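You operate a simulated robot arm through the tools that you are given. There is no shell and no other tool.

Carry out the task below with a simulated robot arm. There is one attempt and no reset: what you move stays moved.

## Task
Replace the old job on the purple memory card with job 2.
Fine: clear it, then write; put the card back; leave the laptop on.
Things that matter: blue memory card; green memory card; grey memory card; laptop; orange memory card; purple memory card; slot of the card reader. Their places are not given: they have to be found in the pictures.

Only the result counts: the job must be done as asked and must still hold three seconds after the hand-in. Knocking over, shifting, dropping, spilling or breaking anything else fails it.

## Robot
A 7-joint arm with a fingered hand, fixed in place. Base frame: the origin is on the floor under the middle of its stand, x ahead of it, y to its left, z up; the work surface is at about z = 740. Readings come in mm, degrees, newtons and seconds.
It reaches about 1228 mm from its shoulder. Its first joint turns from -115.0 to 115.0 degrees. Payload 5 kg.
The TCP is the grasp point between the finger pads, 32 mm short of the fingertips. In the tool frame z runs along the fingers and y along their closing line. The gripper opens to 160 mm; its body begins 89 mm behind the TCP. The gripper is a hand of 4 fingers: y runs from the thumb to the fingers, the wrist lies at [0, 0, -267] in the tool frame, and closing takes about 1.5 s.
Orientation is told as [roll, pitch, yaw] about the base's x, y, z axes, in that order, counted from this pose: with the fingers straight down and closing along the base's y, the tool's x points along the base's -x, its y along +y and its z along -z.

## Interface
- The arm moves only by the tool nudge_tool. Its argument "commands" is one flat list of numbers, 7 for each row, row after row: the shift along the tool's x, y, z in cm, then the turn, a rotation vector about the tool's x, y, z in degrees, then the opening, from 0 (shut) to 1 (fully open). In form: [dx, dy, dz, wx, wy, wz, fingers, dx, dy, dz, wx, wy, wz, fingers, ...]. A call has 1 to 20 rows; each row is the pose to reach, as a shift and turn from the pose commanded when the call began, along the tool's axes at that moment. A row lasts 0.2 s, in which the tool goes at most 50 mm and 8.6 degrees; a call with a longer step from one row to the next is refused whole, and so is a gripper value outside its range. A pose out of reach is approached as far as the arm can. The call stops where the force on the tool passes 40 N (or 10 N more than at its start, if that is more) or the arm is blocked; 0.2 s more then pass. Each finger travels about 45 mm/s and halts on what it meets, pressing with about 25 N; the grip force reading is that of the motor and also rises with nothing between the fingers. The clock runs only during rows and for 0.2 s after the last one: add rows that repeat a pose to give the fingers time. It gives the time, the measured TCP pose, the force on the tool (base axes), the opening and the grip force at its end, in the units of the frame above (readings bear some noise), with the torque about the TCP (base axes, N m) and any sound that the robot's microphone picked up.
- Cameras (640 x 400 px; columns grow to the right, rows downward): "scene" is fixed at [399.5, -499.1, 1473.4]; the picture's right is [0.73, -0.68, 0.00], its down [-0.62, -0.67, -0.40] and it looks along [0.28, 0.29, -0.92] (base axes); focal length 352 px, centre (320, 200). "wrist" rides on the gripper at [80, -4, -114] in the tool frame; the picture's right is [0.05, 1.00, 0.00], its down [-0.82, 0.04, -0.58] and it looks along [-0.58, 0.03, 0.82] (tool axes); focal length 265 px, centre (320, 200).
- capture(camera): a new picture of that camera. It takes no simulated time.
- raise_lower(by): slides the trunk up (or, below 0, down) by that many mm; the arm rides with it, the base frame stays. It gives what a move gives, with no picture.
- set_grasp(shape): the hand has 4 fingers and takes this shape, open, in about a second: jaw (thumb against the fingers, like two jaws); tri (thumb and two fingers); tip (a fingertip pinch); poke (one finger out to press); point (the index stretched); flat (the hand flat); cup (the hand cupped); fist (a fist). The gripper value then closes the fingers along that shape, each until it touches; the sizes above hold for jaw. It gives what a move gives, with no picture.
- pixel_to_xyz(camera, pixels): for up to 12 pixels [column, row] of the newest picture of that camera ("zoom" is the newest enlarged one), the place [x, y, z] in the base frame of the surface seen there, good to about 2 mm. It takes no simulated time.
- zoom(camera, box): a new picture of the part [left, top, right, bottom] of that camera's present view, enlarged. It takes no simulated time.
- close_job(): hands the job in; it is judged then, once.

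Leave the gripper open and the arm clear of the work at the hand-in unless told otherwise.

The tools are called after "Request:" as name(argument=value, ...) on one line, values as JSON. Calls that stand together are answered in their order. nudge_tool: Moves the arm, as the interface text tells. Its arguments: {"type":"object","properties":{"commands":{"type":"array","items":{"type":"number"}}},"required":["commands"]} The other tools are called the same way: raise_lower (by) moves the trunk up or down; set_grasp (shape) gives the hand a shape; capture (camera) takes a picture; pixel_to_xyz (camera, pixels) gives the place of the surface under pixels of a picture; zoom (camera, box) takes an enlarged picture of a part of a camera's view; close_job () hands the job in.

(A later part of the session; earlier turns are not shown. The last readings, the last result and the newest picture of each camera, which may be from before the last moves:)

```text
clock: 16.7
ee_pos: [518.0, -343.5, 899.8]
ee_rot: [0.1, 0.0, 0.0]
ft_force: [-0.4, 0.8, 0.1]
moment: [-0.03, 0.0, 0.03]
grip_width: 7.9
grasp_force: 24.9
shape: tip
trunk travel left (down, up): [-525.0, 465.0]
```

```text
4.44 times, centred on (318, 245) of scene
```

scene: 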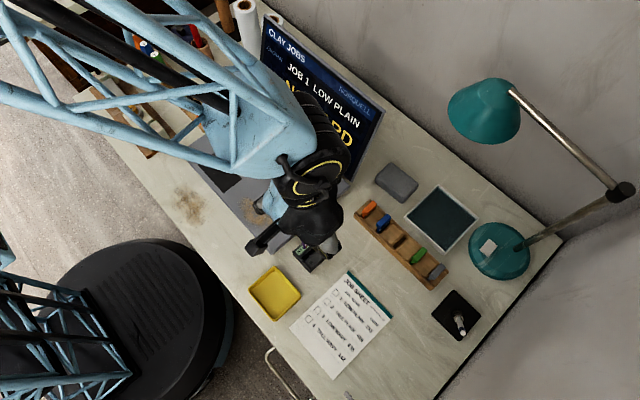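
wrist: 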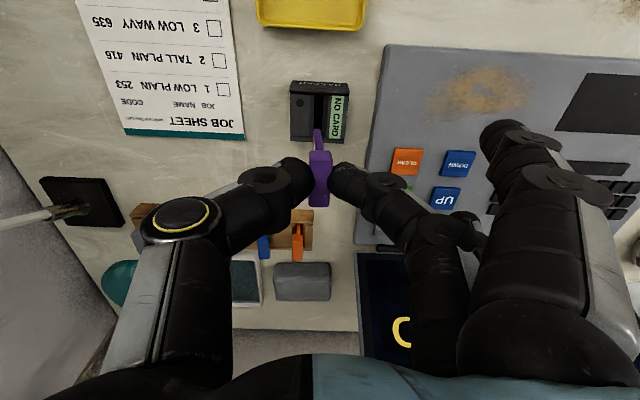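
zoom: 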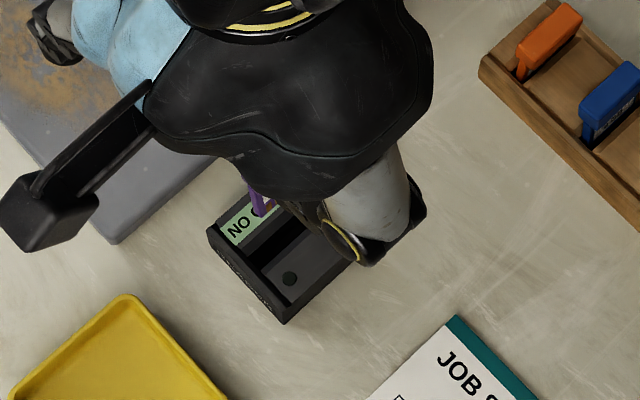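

The card's x extent (500–533) fits centred in the slot (497–535), with a tongue tip 0.8 mm off in y. I'll lower to TCP z ≈ 837 (tip just above the reader) with a 0.6 mm y correction, then check.

Request:
nudge_tool(commands=[0, 0.06, 1, 0, 0, 0, 0, 0, 0.06, 2.5, 0, 0, 0, 0, 0, 0.06, 4, 0, 0, 0, 0, 0, 0.06, 5.3, 0, 0, 0, 0, 0, 0.06, 6.3, 0, 0, 0, 0, 0, 0.06, 6.3, 0, 0, 0, 0, 0, 0.06, 6.3, 0, 0, 0, 0])

Request:
capture(camera="wrist")

Request:
zoom(camera="wrist", box=[270, 100, 370, 215])

Request:
zoom(camera="scene", box=[250, 160, 378, 280])

```text
clock: 18.3
ee_pos: [517.2, -343.3, 836.5]
ee_rot: [-0.1, 0.1, 0.0]
ft_force: [-0.7, -0.6, 0.4]
moment: [-0.01, 0.02, -0.01]
grip_width: 8.2
grasp_force: 25.4
shape: tip
trunk travel left (down, up): [-525.0, 465.0]
```

```text
taken
```

wrist: 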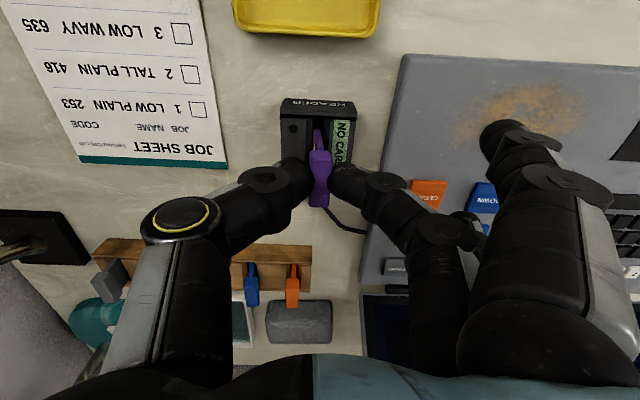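

```text
3.48 times, centred on (320, 158) of wrist
```

zoom: 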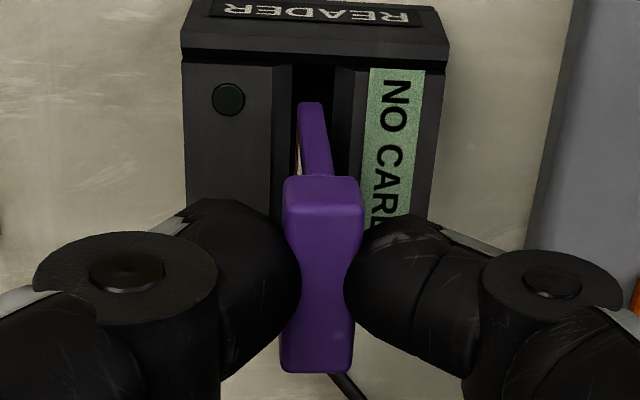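

```text
3.33 times, centred on (314, 220) of scene
```

zoom: 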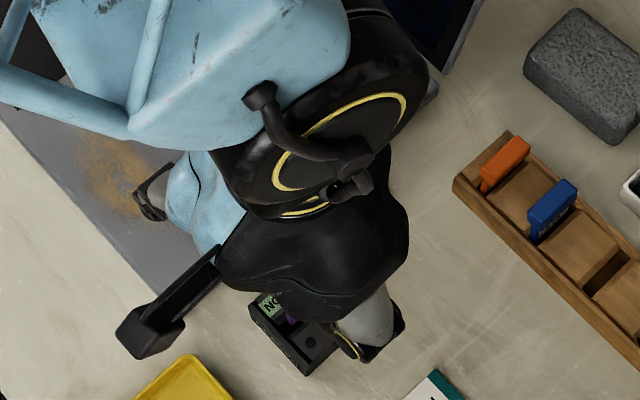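

The tongue tip is right over the slot. Before descending 28 mm more, I'll check the spare fingers' height over the laptop buttons.

Request:
pixel_to_xyz(camera="wrist", pixels=[[497, 125], [487, 140], [505, 122], [462, 215], [470, 222], [485, 240], [455, 225], [415, 245], [440, 232], [430, 195], [480, 195], [320, 128]])

Request:
zoom(camera="wrist", box=[380, 110, 540, 260])

```text
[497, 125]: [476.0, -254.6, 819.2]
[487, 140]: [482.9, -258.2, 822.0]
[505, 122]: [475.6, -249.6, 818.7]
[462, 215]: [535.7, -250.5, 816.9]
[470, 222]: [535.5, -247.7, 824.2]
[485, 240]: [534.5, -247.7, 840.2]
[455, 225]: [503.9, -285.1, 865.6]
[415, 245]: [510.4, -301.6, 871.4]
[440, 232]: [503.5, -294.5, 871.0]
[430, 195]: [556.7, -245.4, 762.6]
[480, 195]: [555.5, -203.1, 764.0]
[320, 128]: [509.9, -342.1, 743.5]
```

```text
2.67 times, centred on (460, 185) of wrist
```

zoom: 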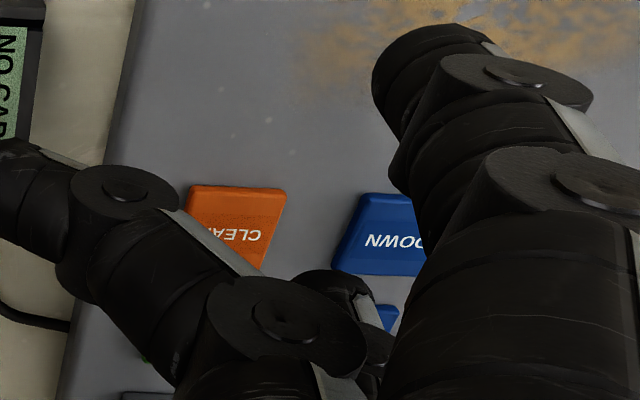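

The spare fingertips will stay about 15 mm or more above the buttons when the card is seated. I'll lower into the slot in small steps, watching the force.

Request:
nudge_tool(commands=[0, 0, 0.4, 0, 0, 0, 0, 0, 0, 0.8, 0, 0, 0, 0, 0, 0, 1.2, 0, 0, 0, 0, 0, 0, 1.6, 0, 0, 0, 0, 0, 0, 1.6, 0, 0, 0, 0])

Request:
zoom(camera="wrist", box=[270, 100, 370, 215])

```text
clock: 19.3
ee_pos: [514.7, -345.2, 826.4]
ee_rot: [-0.1, 0.1, -0.1]
ft_force: [-14.6, 1.6, 30.7]
moment: [0.15, 0.18, 0.0]
grip_width: 12.3
grasp_force: 25.1
shape: tip
trunk travel left (down, up): [-525.0, 465.0]
stopped in row 4: the force on the tool passed its limit at 44 N (the readings are from after the stop); the commanded pose is now the measured one
```

```text
3.48 times, centred on (320, 158) of wrist
```

zoom: 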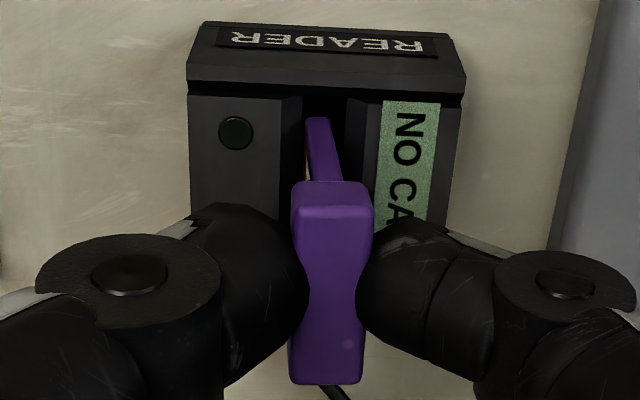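

The descent stopped at 44 N with a -x push (−14.6 N): the tongue's rear end met the reader's rear wall, so the card needs to go slightly towards -x. I'll back up 8 mm and inspect the card in the hand.

Request:
nudge_tool(commands=[0, 0, -0.3, 0, 0, 0, 0, 0, 0, -0.7, 0, 0, 0, 0, 0, 0, -1.2, 0, 0, 0, 0, 0, 0, -1.2, 0, 0, 0, 0])

Request:
capture(camera="wrist")

Request:
zoom(camera="wrist", box=[270, 100, 370, 215])

```text
clock: 20.3
ee_pos: [516.3, -344.4, 834.4]
ee_rot: [-0.1, 0.1, 0.0]
ft_force: [0.1, -0.1, -0.1]
moment: [0.01, 0.0, 0.0]
grip_width: 9.8
grasp_force: 25.0
shape: tip
trunk travel left (down, up): [-525.0, 465.0]
```

```text
taken
```

wrist: 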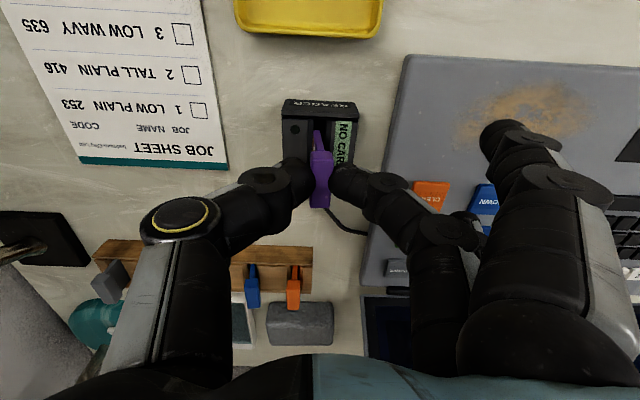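

```text
3.48 times, centred on (320, 158) of wrist
```

zoom: 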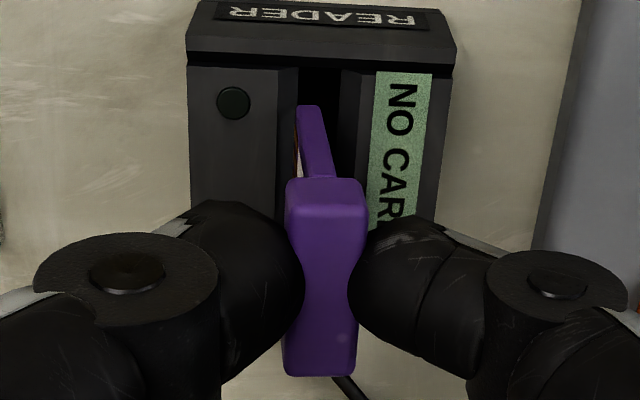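

I'll re-measure the card in the hand and the reader's walls from this enlarged picture.

Request:
pixel_to_xyz(camera="zoom", pixels=[[298, 112], [318, 112], [308, 125], [292, 205], [362, 205], [290, 370], [352, 370], [325, 290], [320, 185], [240, 62], [410, 68], [320, 80]])

Request:
zoom(camera="scene", box=[286, 230, 342, 280])

```text
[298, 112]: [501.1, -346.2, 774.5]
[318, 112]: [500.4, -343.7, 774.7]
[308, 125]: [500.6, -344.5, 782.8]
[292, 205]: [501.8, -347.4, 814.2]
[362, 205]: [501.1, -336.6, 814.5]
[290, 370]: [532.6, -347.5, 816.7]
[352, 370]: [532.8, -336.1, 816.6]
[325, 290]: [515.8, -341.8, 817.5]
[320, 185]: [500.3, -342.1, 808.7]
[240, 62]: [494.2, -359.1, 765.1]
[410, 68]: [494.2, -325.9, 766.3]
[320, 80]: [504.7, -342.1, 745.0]
```

```text
8.00 times, centred on (314, 255) of scene
```

zoom: 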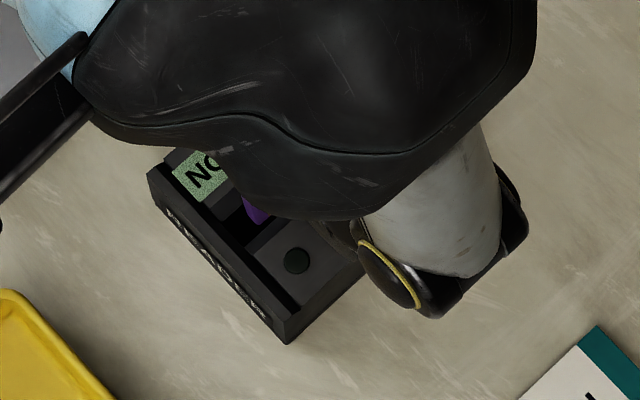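

The card sits about 2 mm too far to +x and now 1.5 mm too far to -y. The card still hangs straight. I'll shift 2.3 mm to -x and 1.5 mm to +y, then lower in small steps.

Request:
nudge_tool(commands=[0.23, 0.15, 0, 0, 0, 0, 0, 0.23, 0.15, 0.2, 0, 0, 0, 0, 0.23, 0.15, 0.5, 0, 0, 0, 0, 0.23, 0.15, 0.8, 0, 0, 0, 0, 0.23, 0.15, 1.1, 0, 0, 0, 0, 0.23, 0.15, 1.4, 0, 0, 0, 0, 0.23, 0.15, 1.4, 0, 0, 0, 0])

Request:
zoom(camera="wrist", box=[270, 100, 370, 215])

```text
clock: 21.9
ee_pos: [515.3, -343.0, 819.5]
ee_rot: [-0.1, 0.0, 0.0]
ft_force: [0.8, -0.6, 0.8]
moment: [0.0, 0.01, -0.04]
grip_width: 10.0
grasp_force: 24.8
shape: tip
trunk travel left (down, up): [-525.0, 465.0]
```

```text
3.48 times, centred on (320, 158) of wrist
```

zoom: 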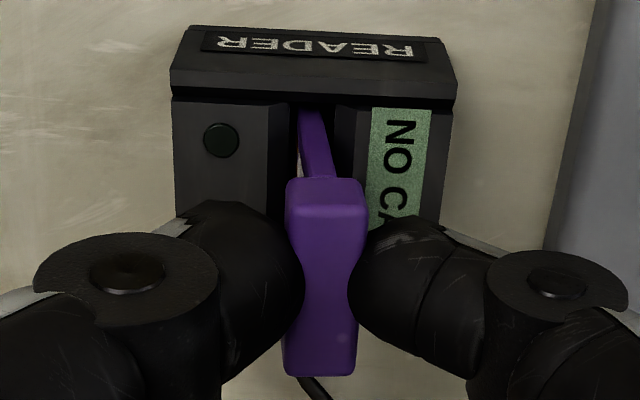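

The tongue slid in with no force (TCP 819.5). I'll continue to about 808 in small steps until it bottoms out.

Request:
nudge_tool(commands=[0, 0, 0.3, 0, 0, 0, 0, 0, 0, 0.6, 0, 0, 0, 0, 0, 0, 0.9, 0, 0, 0, 0, 0, 0, 1.1, 0, 0, 0, 0, 0, 0, 1.1, 0, 0, 0, 0])

Request:
capture(camera="wrist")

Request:
zoom(camera="wrist", box=[270, 100, 370, 215])

Request:
capture(camera="scene")

```text
clock: 23.1
ee_pos: [515.7, -342.7, 809.4]
ee_rot: [-0.1, 0.1, -0.1]
ft_force: [-1.0, -0.2, -0.5]
moment: [0.0, 0.01, -0.01]
grip_width: 9.9
grasp_force: 25.5
shape: tip
trunk travel left (down, up): [-525.0, 465.0]
```

```text
taken
```

wrist: 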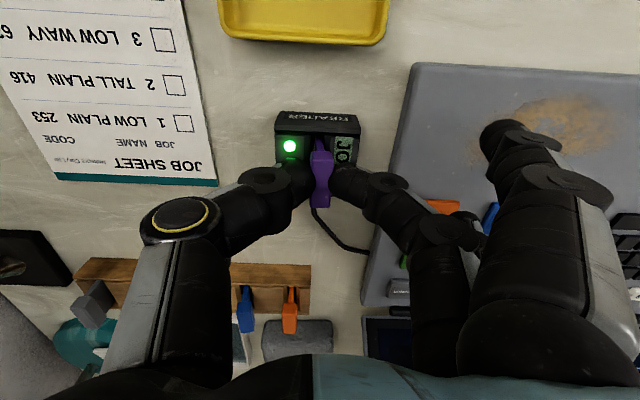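

```text
3.48 times, centred on (320, 158) of wrist
```

zoom: 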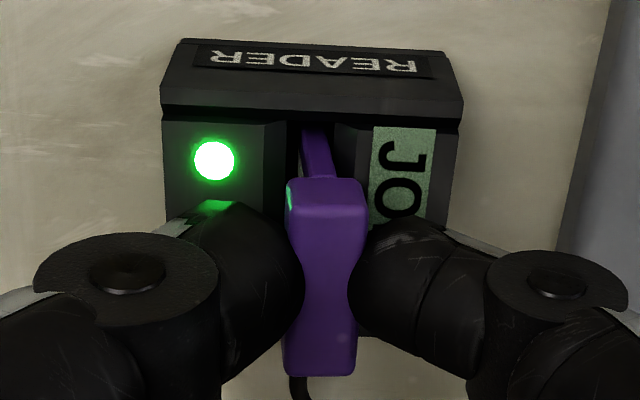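

```text
taken
```

scene: 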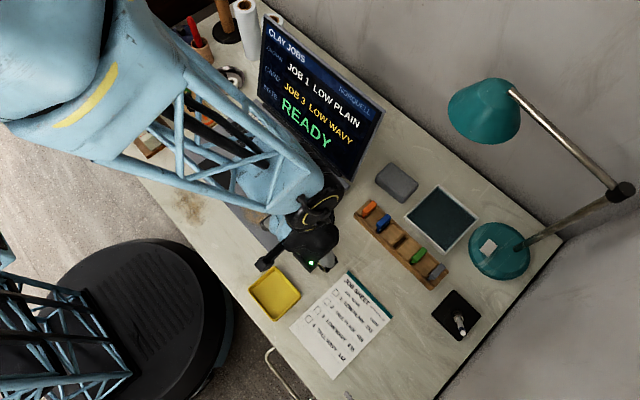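

The reader LED is green and the screen reads "CARD: JOB 3 LOW WAVY, READY". I'll lower 1.5 mm more to seat it, open the fingers to about 25 mm, and check before raising.

Request:
nudge_tool(commands=[0, 0, 0.1, 0, 0, 0, 0, 0, 0, 0.15, 0, 0, 0, 0, 0, 0, 0.15, 0, 0, 0, 0.05, 0, 0, 0.15, 0, 0, 0, 0.1, 0, 0, 0.15, 0, 0, 0, 0.15, 0, 0, 0.15, 0, 0, 0, 0.15, 0, 0, 0.15, 0, 0, 0, 0.15])

Request:
zoom(camera="wrist", box=[260, 90, 380, 215])

Request:
capture(camera="scene")

```text
clock: 24.7
ee_pos: [516.3, -342.8, 809.0]
ee_rot: [-0.1, 0.2, -0.1]
ft_force: [0.1, -0.6, 0.4]
moment: [0.03, 0.01, -0.02]
grip_width: 23.7
grasp_force: 0.1
shape: tip
trunk travel left (down, up): [-525.0, 465.0]
```

```text
3.20 times, centred on (320, 152) of wrist
```

zoom: 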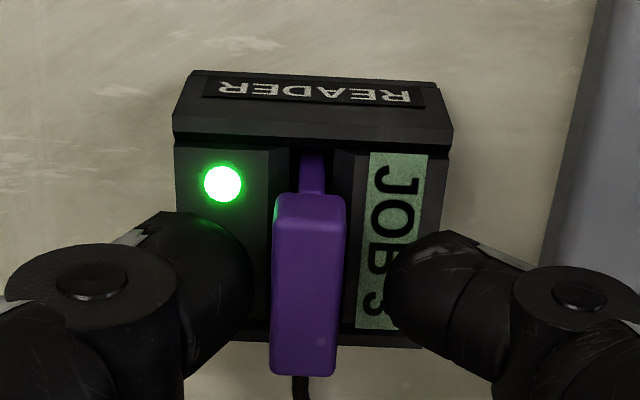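

```text
taken
```

scene: 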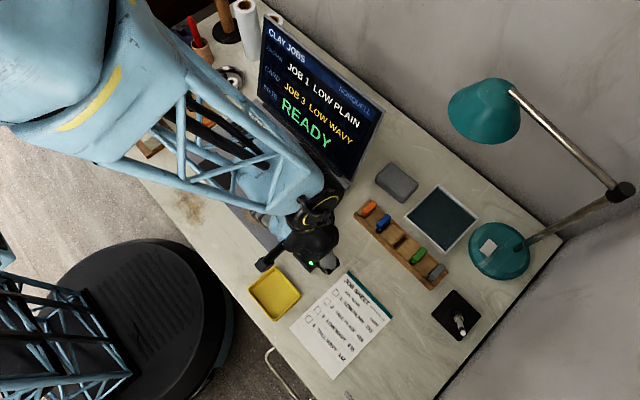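

The card stands in the reader, still reading JOB 3. I'll record the card head's position and then raise the hand straight up.

Request:
pixel_to_xyz(camera="zoom", pixels=[[283, 225], [340, 225], [278, 365], [330, 365], [308, 290], [310, 205]])

Request:
nudge_tool(commands=[0, 0, -0.6, 0, 0, 0, 0.15, 0, 0, -1.5, 0, 0, 0, 0.15, 0, 0, -3, 0, 0, 0, 0.15, 0, 0, -5, 0, 0, 0, 0.15, 0, 0, -7, 0, 0, 0, 0.15, 0, 0, -9, 0, 0, 0, 0.15, 0, 0, -11, 0, 0, 0, 0.15, 0, 0, -11, 0, 0, 0, 0.15])

Request:
capture(camera="wrist")

Request:
capture(camera="scene")

```text
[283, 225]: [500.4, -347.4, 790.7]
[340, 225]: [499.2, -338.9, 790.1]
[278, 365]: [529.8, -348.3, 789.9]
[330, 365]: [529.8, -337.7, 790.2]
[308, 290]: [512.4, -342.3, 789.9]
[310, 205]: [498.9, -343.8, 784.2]
```

```text
clock: 26.5
ee_pos: [514.4, -342.7, 918.8]
ee_rot: [0.0, 0.1, -0.1]
ft_force: [-0.7, 0.1, 1.0]
moment: [0.0, -0.03, -0.03]
grip_width: 23.6
grasp_force: 0.0
shape: tip
trunk travel left (down, up): [-525.0, 465.0]
```

```text
taken
```

wrist: 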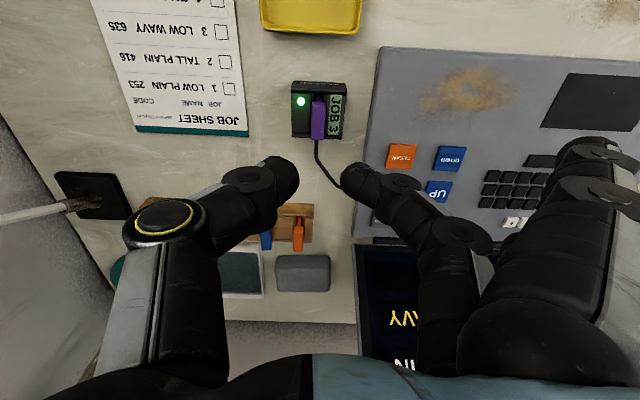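

```text
taken
```

scene: 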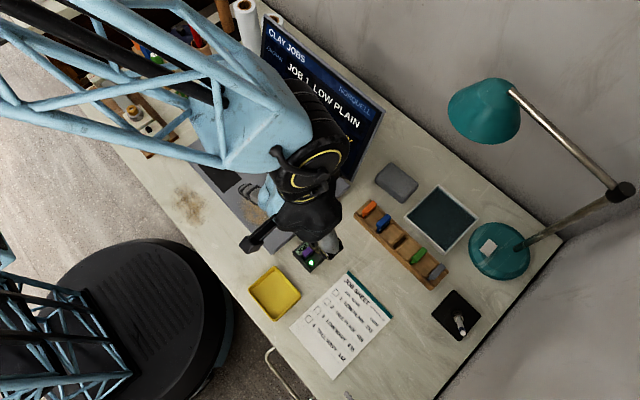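

The card is seated and stable. Now I'll take the poke shape for pressing the buttons, here at safe height, and look at where the finger lies.

Request:
set_grasp(shape="poke")

Request:
capture(camera="wrist")

Request:
capture(camera="scene")

```text
clock: 27.4
ee_pos: [514.4, -343.4, 918.4]
ee_rot: [-0.1, 0.2, -0.1]
ft_force: [0.3, 0.6, -0.4]
moment: [-0.02, -0.02, -0.01]
grip_width: 0.3
grasp_force: 0.2
shape: poke
trunk travel left (down, up): [-525.0, 465.0]
```

```text
taken
```

wrist: 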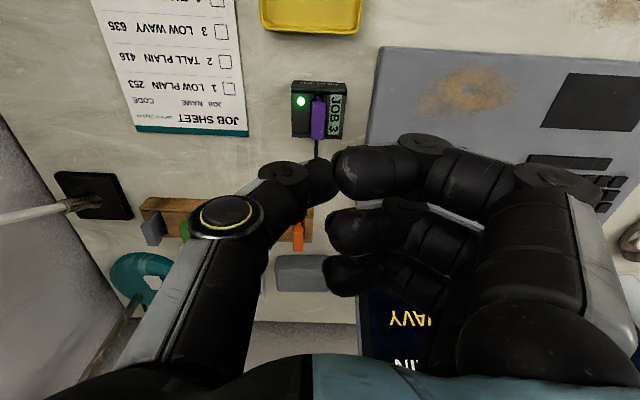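

```text
taken
```

scene: 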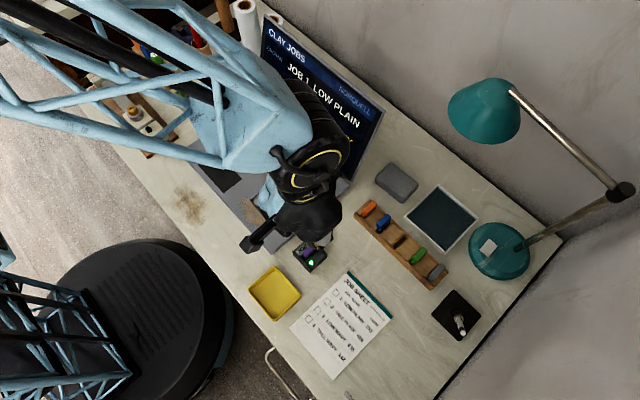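

I'll zoom in and measure the fingers to find which tip is lowest in this shape.

Request:
zoom(camera="wrist", box=[220, 120, 540, 320])

Request:
pixel_to_xyz(camera="wrist", pixels=[[360, 170], [340, 165], [420, 140], [470, 165], [560, 180], [355, 230], [335, 240], [400, 210], [350, 275], [320, 180], [285, 172], [230, 215]])

```text
2.00 times, centred on (380, 220) of wrist
```

zoom: 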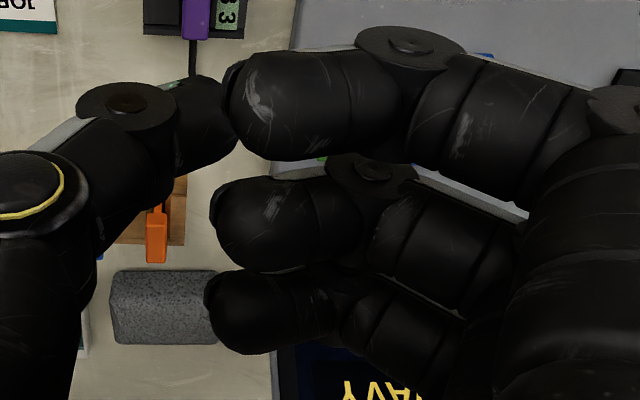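

```text
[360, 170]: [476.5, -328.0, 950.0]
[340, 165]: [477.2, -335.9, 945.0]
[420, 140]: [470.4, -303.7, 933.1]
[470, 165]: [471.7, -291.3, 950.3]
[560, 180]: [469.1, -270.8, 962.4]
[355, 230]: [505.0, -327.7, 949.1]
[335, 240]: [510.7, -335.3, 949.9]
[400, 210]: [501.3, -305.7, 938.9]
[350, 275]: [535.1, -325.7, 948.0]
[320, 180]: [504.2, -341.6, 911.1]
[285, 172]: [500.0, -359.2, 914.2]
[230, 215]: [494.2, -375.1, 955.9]
```

In this shape the thumb tip (about (320, 180)) hangs lowest near the TCP line while the three fingers curl higher up. I'll compare with the "point" shape before choosing.

Request:
set_grasp(shape="point")

Request:
capture(camera="wrist")

Request:
zoom(camera="scene", box=[220, 140, 380, 290])

```text
clock: 28.3
ee_pos: [513.2, -342.0, 918.6]
ee_rot: [-0.1, 0.1, -0.1]
ft_force: [-0.1, 0.9, 0.4]
moment: [0.0, 0.02, 0.01]
grip_width: 152.2
grasp_force: 0.2
shape: point
trunk travel left (down, up): [-525.0, 465.0]
```

```text
taken
```

wrist: 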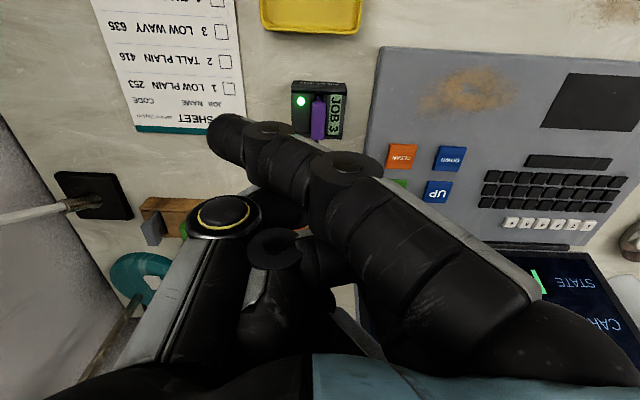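

```text
2.67 times, centred on (300, 215) of scene
```

zoom: 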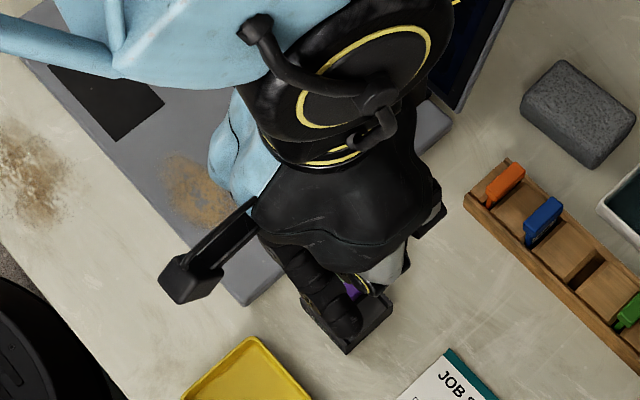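

The "point" shape stretches the front finger down and across to about (225, 130). I'll measure its tip and the rest of the hand.

Request:
pixel_to_xyz(camera="wrist", pixels=[[215, 130], [225, 118], [235, 135], [290, 160], [370, 220], [450, 300], [280, 195], [230, 215], [275, 245], [320, 255], [275, 300], [240, 350]])

Request:
pixel_to_xyz(camera="zoom", pixels=[[350, 325], [310, 265], [325, 295]])

```text
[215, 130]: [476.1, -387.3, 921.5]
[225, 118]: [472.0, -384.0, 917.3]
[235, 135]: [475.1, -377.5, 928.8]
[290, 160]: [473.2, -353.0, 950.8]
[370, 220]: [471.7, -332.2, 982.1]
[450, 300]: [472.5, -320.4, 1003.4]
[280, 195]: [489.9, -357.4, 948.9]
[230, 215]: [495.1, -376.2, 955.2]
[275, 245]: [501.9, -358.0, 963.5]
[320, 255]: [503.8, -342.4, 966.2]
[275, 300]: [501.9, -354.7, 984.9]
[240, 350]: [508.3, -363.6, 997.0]
```

```text
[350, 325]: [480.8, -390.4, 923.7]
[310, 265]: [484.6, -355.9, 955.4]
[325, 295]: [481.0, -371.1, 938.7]
```

The poke shape is better: the thumb tip is near the TCP axis with everything else higher. I'll set poke again and zoom in on the thumb tip to find its offset.

Request:
set_grasp(shape="poke")

Request:
capture(camera="wrist")

Request:
zoom(camera="wrist", box=[250, 130, 350, 220])

Request:
zoom(camera="scene", box=[220, 140, 380, 290])

```text
clock: 29.2
ee_pos: [513.8, -343.3, 917.5]
ee_rot: [-0.1, 0.1, -0.1]
ft_force: [-0.1, 0.1, 0.0]
moment: [0.01, -0.03, 0.03]
grip_width: 0.0
grasp_force: 0.0
shape: poke
trunk travel left (down, up): [-525.0, 465.0]
```

```text
taken
```

wrist: 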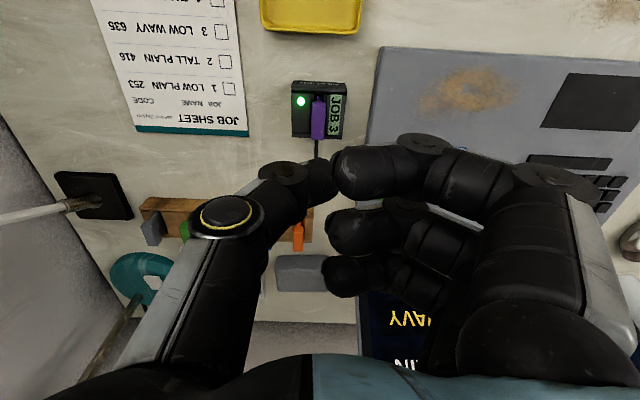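

```text
4.44 times, centred on (300, 175) of wrist
```

zoom: 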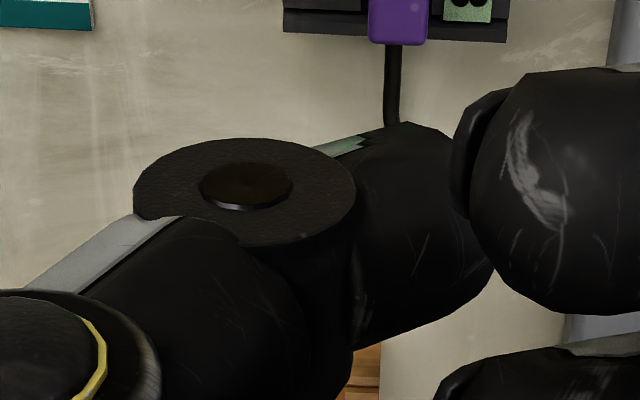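

```text
2.67 times, centred on (300, 215) of scene
```

zoom: 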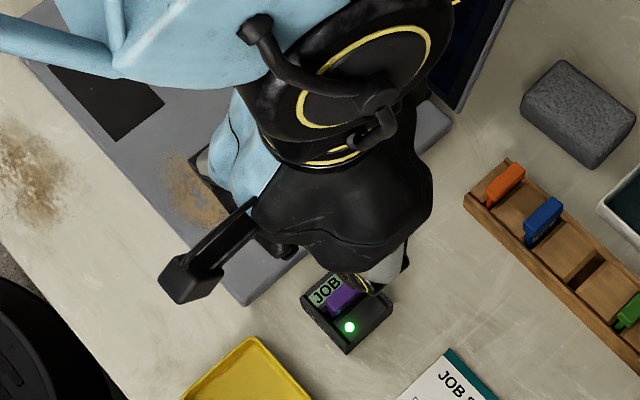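

The thumb tip's lowest point lies about on the TCP axis (x ±2, y 0…+3). I'll move above the UP button at about (606, -195), first at height and then down to TCP z ≈ 840.

Request:
nudge_tool(commands=[-2, 3, 0, 0, 0, 0, 0, -4, 6, 0, 0, 0, 0, 0, -6, 9.5, 0, 0, 0, 0, 0, -8, 13, 0, 0, 0, 0, 0, -9.2, 14.8, 0, 0, 0, 0, 0, -9.2, 14.8, 2, 0, 0, 0, 0, -9.2, 14.8, 4.5, 0, 0, 0, 0, -9.2, 14.8, 7, 0, 0, 0, 0, -9.2, 14.8, 7.7, 0, 0, 0, 0, -9.2, 14.8, 7.7, 0, 0, 0, 0])

Request:
capture(camera="wrist")

Request:
capture(camera="scene")

```text
clock: 31.4
ee_pos: [606.9, -194.9, 841.3]
ee_rot: [-0.1, 0.1, -0.1]
ft_force: [-1.1, 0.2, 0.4]
moment: [-0.01, 0.04, 0.0]
grip_width: 0.1
grasp_force: 25.0
shape: jaw
trunk travel left (down, up): [-525.0, 465.0]
```

```text
taken
```

wrist: 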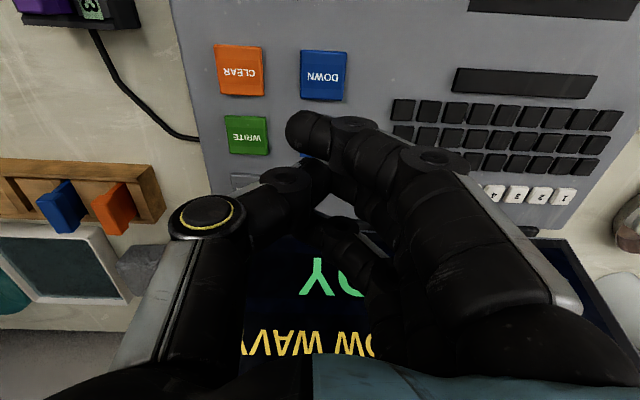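

```text
taken
```

scene: 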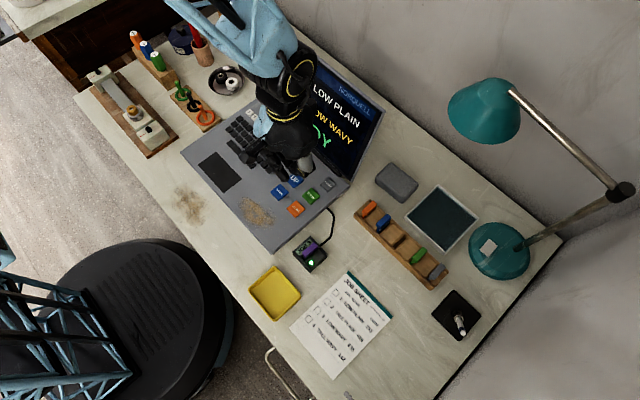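

The hand changed to "jaw, closed" when I commanded the opening 0, so poke apparently isn't held with value 0. I'll raise 6 cm, set poke again, and test holding it with the value 1.

Request:
nudge_tool(commands=[0, 0, -2, 0, 0, 0, 0, 0, 0, -4, 0, 0, 0, 0, 0, 0, -6, 0, 0, 0, 0, 0, 0, -6, 0, 0, 0, 0])

Request:
set_grasp(shape="poke")

Request:
nudge_tool(commands=[0, 0, 0, 0, 0, 0, 1, 0, 0, 0, 0, 0, 0, 1])

Request:
capture(camera="wrist")

```text
clock: 32.4
ee_pos: [605.0, -192.5, 901.5]
ee_rot: [-0.2, 0.0, -0.1]
ft_force: [-0.4, 0.5, 0.2]
moment: [0.01, -0.01, -0.02]
grip_width: 0.0
grasp_force: 24.9
shape: jaw
trunk travel left (down, up): [-525.0, 465.0]
```

```text
clock: 33.3
ee_pos: [606.8, -194.3, 901.5]
ee_rot: [0.0, 0.1, -0.1]
ft_force: [0.0, 0.4, -0.1]
moment: [-0.04, 0.04, 0.03]
grip_width: 0.1
grasp_force: 0.0
shape: poke
trunk travel left (down, up): [-525.0, 465.0]
```

```text
clock: 33.9
ee_pos: [606.4, -194.1, 900.3]
ee_rot: [-0.1, 0.0, -0.1]
ft_force: [0.2, 0.5, -0.6]
moment: [-0.04, 0.02, 0.02]
grip_width: 0.0
grasp_force: 0.0
shape: poke
trunk travel left (down, up): [-525.0, 465.0]
```

```text
taken
```

wrist: 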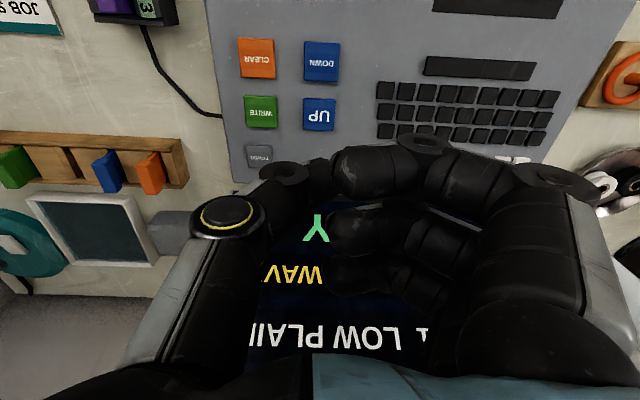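

Poke holds with value 1. The thumb tip is aligned with UP (button at (319, 114) directly below). I'll go down to TCP z ≈ 812 and look.

Request:
nudge_tool(commands=[0, 0, 2.5, 0, 0, 0, 1, 0, 0, 5, 0, 0, 0, 1, 0, 0, 7, 0, 0, 0, 1, 0, 0, 8.8, 0, 0, 0, 1, 0, 0, 8.8, 0, 0, 0, 1])

Request:
capture(camera="wrist")

Request:
zoom(camera="scene", box=[240, 80, 400, 220])

```text
clock: 35.1
ee_pos: [606.6, -196.0, 812.9]
ee_rot: [0.0, 0.1, -0.1]
ft_force: [0.7, -0.2, -0.2]
moment: [-0.03, 0.01, 0.0]
grip_width: 0.0
grasp_force: 0.0
shape: poke
trunk travel left (down, up): [-525.0, 465.0]
```

```text
taken
```

wrist: 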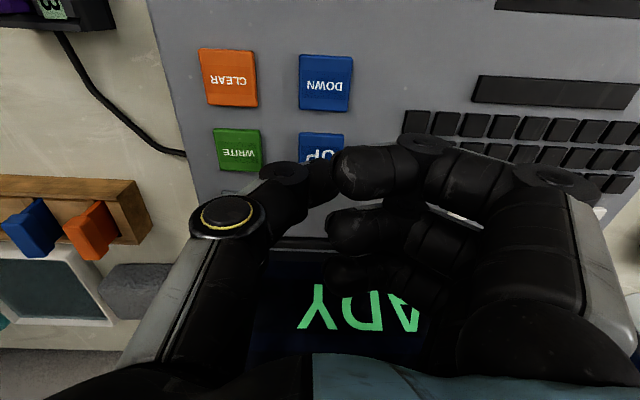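

```text
2.86 times, centred on (320, 150) of scene
```

zoom: 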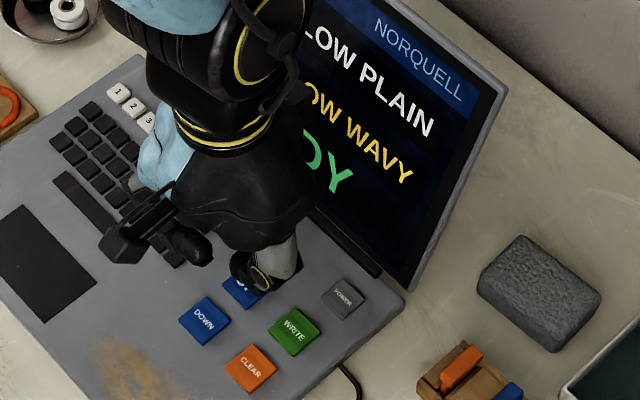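

The thumb is right over UP. I'll descend in 2–3 mm steps to about TCP z = 797 and read the force.

Request:
nudge_tool(commands=[0, 0, 0.4, 0, 0, 0, 1, 0, 0, 0.8, 0, 0, 0, 1, 0, 0, 1.1, 0, 0, 0, 1, 0, 0, 1.4, 0, 0, 0, 1, 0, 0, 1.6, 0, 0, 0, 1])

Request:
capture(camera="wrist")

Request:
capture(camera="scene")

```text
clock: 36.3
ee_pos: [606.2, -194.6, 797.9]
ee_rot: [0.0, 0.0, -0.1]
ft_force: [-0.3, -0.3, -0.1]
moment: [-0.02, -0.01, -0.01]
grip_width: 0.0
grasp_force: 0.1
shape: poke
trunk travel left (down, up): [-525.0, 465.0]
```

```text
taken
```

wrist: 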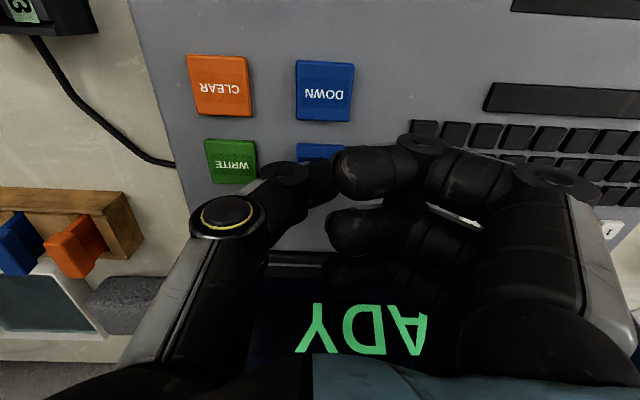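

```text
taken
```

scene: 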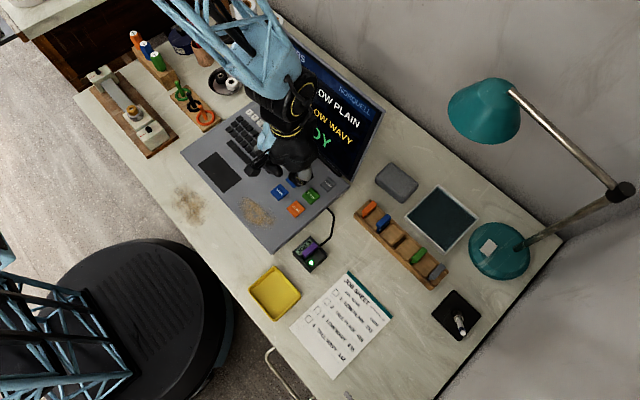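

No contact yet at 797.9. I'll keep going down in 2 mm steps to about 790.

Request:
nudge_tool(commands=[0, 0, 0.2, 0, 0, 0, 1, 0, 0, 0.4, 0, 0, 0, 1, 0, 0, 0.6, 0, 0, 0, 1, 0, 0, 0.75, 0, 0, 0, 1])

Request:
zoom(camera="scene", box=[240, 80, 400, 220])

```text
clock: 37.3
ee_pos: [606.9, -194.5, 791.9]
ee_rot: [-0.2, 0.0, -0.1]
ft_force: [-0.5, -5.3, 21.1]
moment: [-0.03, 0.08, -0.01]
grip_width: 0.0
grasp_force: 0.1
shape: poke
trunk travel left (down, up): [-525.0, 465.0]
heard: click
```

```text
2.86 times, centred on (320, 150) of scene
```

zoom: 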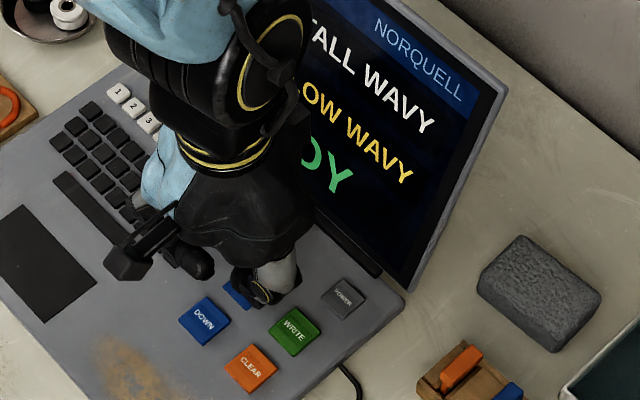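

A click was heard and the chosen job is now "TALL WAVY" (job 4), so UP steps backwards with wrap. Two more UP presses give 3 then 2. I'll release by lifting 8 mm and check.

Request:
nudge_tool(commands=[0, 0, -0.4, 0, 0, 0, 1, 0, 0, -0.8, 0, 0, 0, 1, 0, 0, -0.8, 0, 0, 0, 1])

Request:
zoom(camera="scene", box=[240, 80, 400, 220])

```text
clock: 38.1
ee_pos: [606.0, -194.5, 798.8]
ee_rot: [-0.2, 0.1, 0.0]
ft_force: [-0.3, 0.0, 0.6]
moment: [-0.01, 0.0, 0.01]
grip_width: 0.1
grasp_force: 0.1
shape: poke
trunk travel left (down, up): [-525.0, 465.0]
```

```text
2.86 times, centred on (320, 150) of scene
```

zoom: 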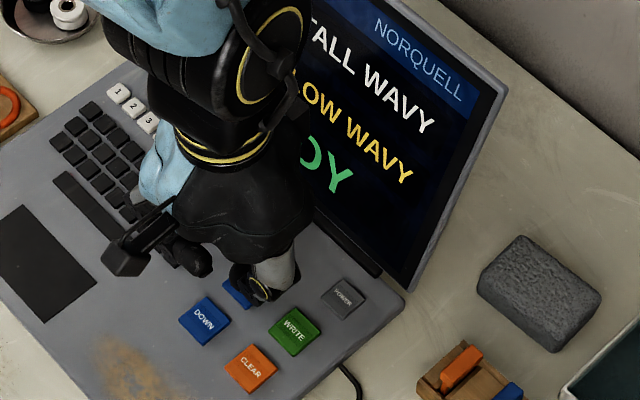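

The choice stays at TALL WAVY. I'll press UP a second time with the same stroke.

Request:
nudge_tool(commands=[0, 0, 0.3, 0, 0, 0, 1, 0, 0, 0.5, 0, 0, 0, 1, 0, 0, 0.7, 0, 0, 0, 1, 0, 0, 0.85, 0, 0, 0, 1, 0, 0, 0.4, 0, 0, 0, 1, 0, 0, 0, 0, 0, 0, 1])

Request:
zoom(camera="scene", box=[240, 80, 400, 220])

```text
clock: 39.5
ee_pos: [606.7, -194.6, 797.2]
ee_rot: [-0.1, 0.1, 0.0]
ft_force: [0.6, 0.1, 0.8]
moment: [0.02, 0.0, 0.02]
grip_width: 0.1
grasp_force: 0.1
shape: poke
trunk travel left (down, up): [-525.0, 465.0]
heard: click
```

```text
2.86 times, centred on (320, 150) of scene
```

zoom: 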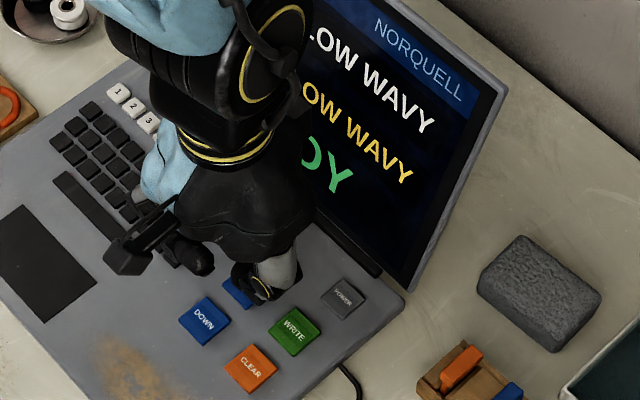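

Chosen is now LOW WAVY (job 3). One more UP press should give job 2, TALL PLAIN.

Request:
nudge_tool(commands=[0, 0, 0.3, 0, 0, 0, 1, 0, 0, 0.5, 0, 0, 0, 1, 0, 0, 0.7, 0, 0, 0, 1, 0, 0, 0.8, 0, 0, 0, 1, 0, 0, 0.4, 0, 0, 0, 1, 0, 0, -0.5, 0, 0, 0, 1, 0, 0, -2, 0, 0, 0, 1])

Request:
zoom(camera="scene", box=[240, 80, 400, 220])

```text
clock: 41.1
ee_pos: [607.4, -194.0, 817.1]
ee_rot: [-0.1, 0.2, 0.0]
ft_force: [0.0, 0.6, 0.4]
moment: [-0.02, -0.01, 0.0]
grip_width: 0.0
grasp_force: 0.1
shape: poke
trunk travel left (down, up): [-525.0, 465.0]
heard: click
```

```text
2.86 times, centred on (320, 150) of scene
```

zoom: 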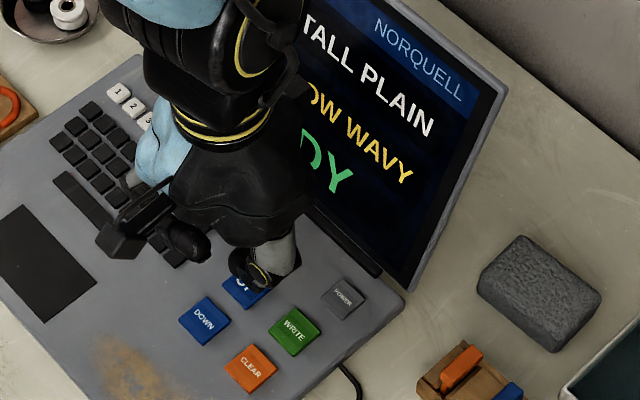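

Chosen now reads TALL PLAIN (job 2). Next is the CLEAR button at about (558, -254.6); I'll move over it at a safe height.

Request:
nudge_tool(commands=[0.5, -0.7, -1, 0, 0, 0, 1, 2, -2.5, -1.5, 0, 0, 0, 1, 3.5, -4.3, -1.5, 0, 0, 0, 1, 4.88, -6.05, -1.5, 0, 0, 0, 1, 4.88, -6.05, -1.5, 0, 0, 0, 1])

Request:
capture(camera="wrist")

Request:
capture(camera="scene")

```text
clock: 42.3
ee_pos: [557.9, -256.2, 833.6]
ee_rot: [-0.1, 0.1, -0.1]
ft_force: [-0.5, 0.4, -0.2]
moment: [0.01, 0.01, 0.01]
grip_width: 0.0
grasp_force: 0.1
shape: poke
trunk travel left (down, up): [-525.0, 465.0]
```

```text
taken
```

wrist: 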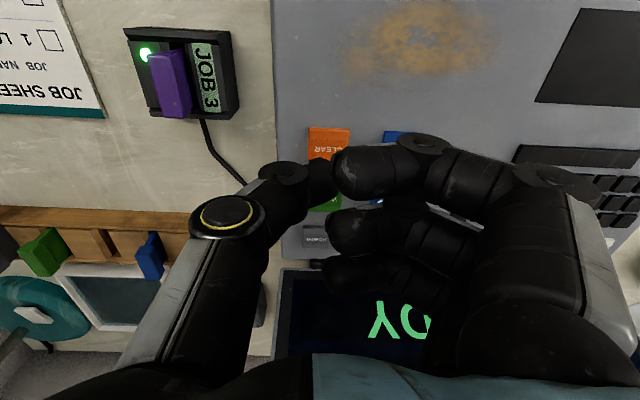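

```text
taken
```

scene: 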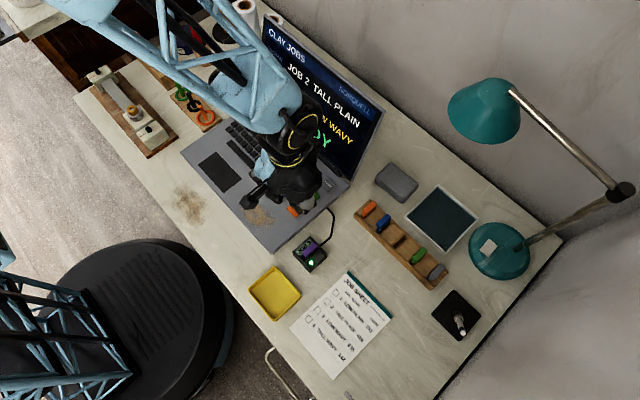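

The screen shows JOB 2 TALL PLAIN. I'll check CLEAR's exact position under the thumb using the wrist picture.

Request:
pixel_to_xyz(camera="wrist", pixels=[[311, 135], [347, 135], [330, 130], [329, 150], [329, 157], [312, 155]])

Request:
pixel_to_xyz(camera="scene", pixels=[[291, 211], [296, 216], [300, 212]])

```text
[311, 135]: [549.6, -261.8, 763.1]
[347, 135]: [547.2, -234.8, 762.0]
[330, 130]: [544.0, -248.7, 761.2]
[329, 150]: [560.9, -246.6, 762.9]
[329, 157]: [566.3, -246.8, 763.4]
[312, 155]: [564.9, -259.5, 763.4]
```

```text
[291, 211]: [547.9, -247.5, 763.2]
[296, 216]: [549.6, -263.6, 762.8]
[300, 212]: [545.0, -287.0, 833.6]
```

CLEAR spans y -263 to -234 and x 542 to ~570, so its centre is about (556, -249). I'll shift 6.5 mm to +y and press down with the same stroke, to TCP z ≈ 791.

Request:
nudge_tool(commands=[0.1, 0.65, 1, 0, 0, 0, 1, 0.1, 0.65, 2.2, 0, 0, 0, 1, 0.1, 0.65, 3.2, 0, 0, 0, 1, 0.1, 0.65, 3.6, 0, 0, 0, 1, 0.1, 0.65, 3.85, 0, 0, 0, 1, 0.1, 0.65, 4.05, 0, 0, 0, 1, 0.1, 0.65, 4.25, 0, 0, 0, 1])

Request:
capture(camera="scene")

Request:
capture(camera="wrist")

```text
clock: 43.9
ee_pos: [557.0, -251.0, 791.3]
ee_rot: [-0.1, 0.0, -0.1]
ft_force: [-2.0, -4.0, 22.2]
moment: [0.01, 0.06, 0.0]
grip_width: 0.0
grasp_force: 0.1
shape: poke
trunk travel left (down, up): [-525.0, 465.0]
heard: click
```

```text
taken
```

scene: 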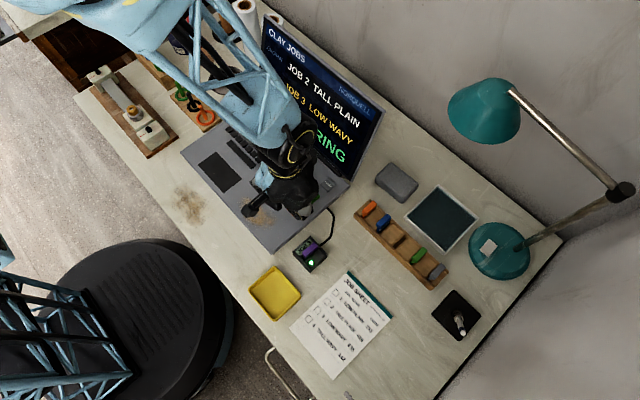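

```text
taken
```

wrist: 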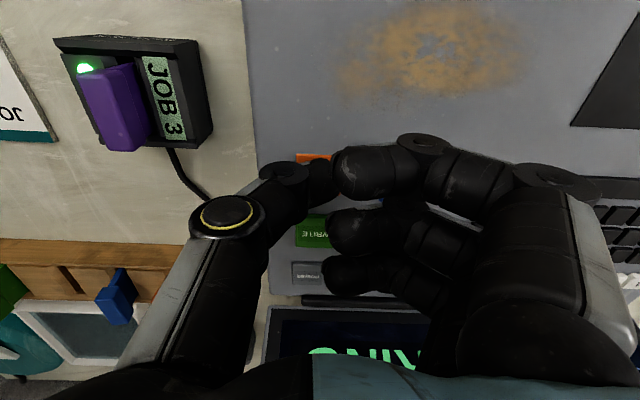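

A click, and the state shows "…RING" (clearing). I'll lift off the button and wait for it to finish.

Request:
nudge_tool(commands=[0, 0, -0.5, 0, 0, 0, 1, 0, 0, -1.5, 0, 0, 0, 1, 0, 0, -3, 0, 0, 0, 1, 0, 0, -4.2, 0, 0, 0, 1, 0, 0, -4.2, 0, 0, 0, 1, 0, 0, -4.2, 0, 0, 0, 1, 0, 0, -4.2, 0, 0, 0, 1, 0, 0, -4.2, 0, 0, 0, 1, 0, 0, -4.2, 0, 0, 0, 1, 0, 0, -4.2, 0, 0, 0, 1])

Request:
zoom(camera="scene", box=[240, 10, 400, 180])

Request:
capture(camera="wrist")

```text
clock: 46.1
ee_pos: [557.6, -249.4, 833.1]
ee_rot: [-0.1, 0.1, -0.1]
ft_force: [0.6, 0.4, -0.2]
moment: [-0.02, -0.03, -0.03]
grip_width: 0.0
grasp_force: 0.1
shape: poke
trunk travel left (down, up): [-525.0, 465.0]
```

```text
2.35 times, centred on (320, 95) of scene
```

zoom: 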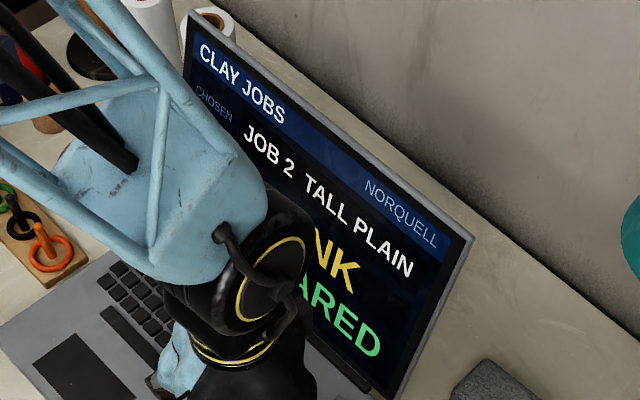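

```text
taken
```

wrist: 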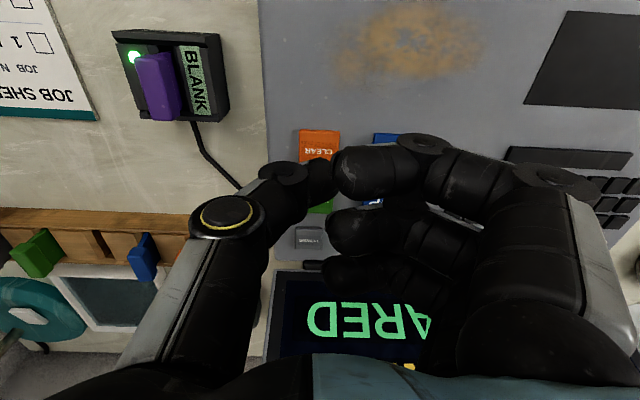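

Cleared: the reader shows BLANK and the state is CLEARED. Now I'll move 49 mm in +x to the WRITE button at about (606, -249) and check alignment.

Request:
nudge_tool(commands=[-1.5, 0, 0, 0, 0, 0, 1, -3, 0, 0, 0, 0, 0, 1, -4.5, 0, 0, 0, 0, 0, 1, -4.9, 0, 0, 0, 0, 0, 1, -4.9, 0, 0, 0, 0, 0, 1])

Request:
capture(camera="wrist")

Request:
zoom(camera="scene", box=[250, 130, 378, 230])

```text
clock: 47.3
ee_pos: [605.1, -249.4, 832.4]
ee_rot: [-0.1, 0.0, -0.1]
ft_force: [0.7, 0.1, -0.1]
moment: [-0.02, 0.02, 0.0]
grip_width: 0.1
grasp_force: 0.0
shape: poke
trunk travel left (down, up): [-525.0, 465.0]
```

```text
taken
```

wrist: 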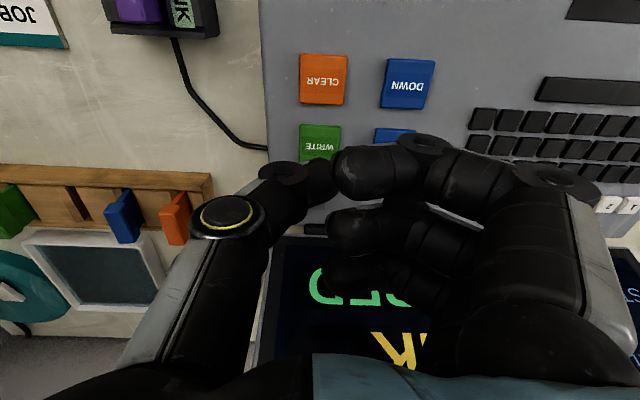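

```text
4.00 times, centred on (314, 180) of scene
```

zoom: 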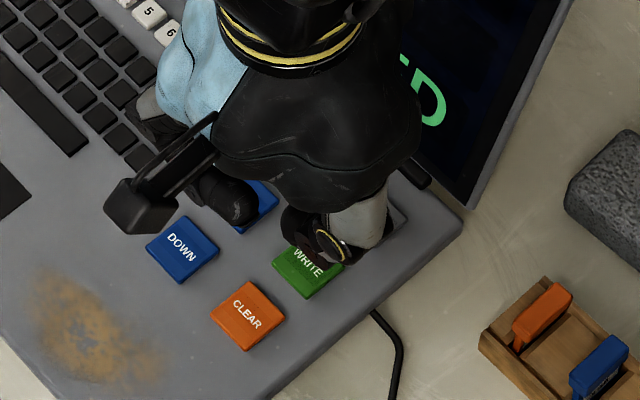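

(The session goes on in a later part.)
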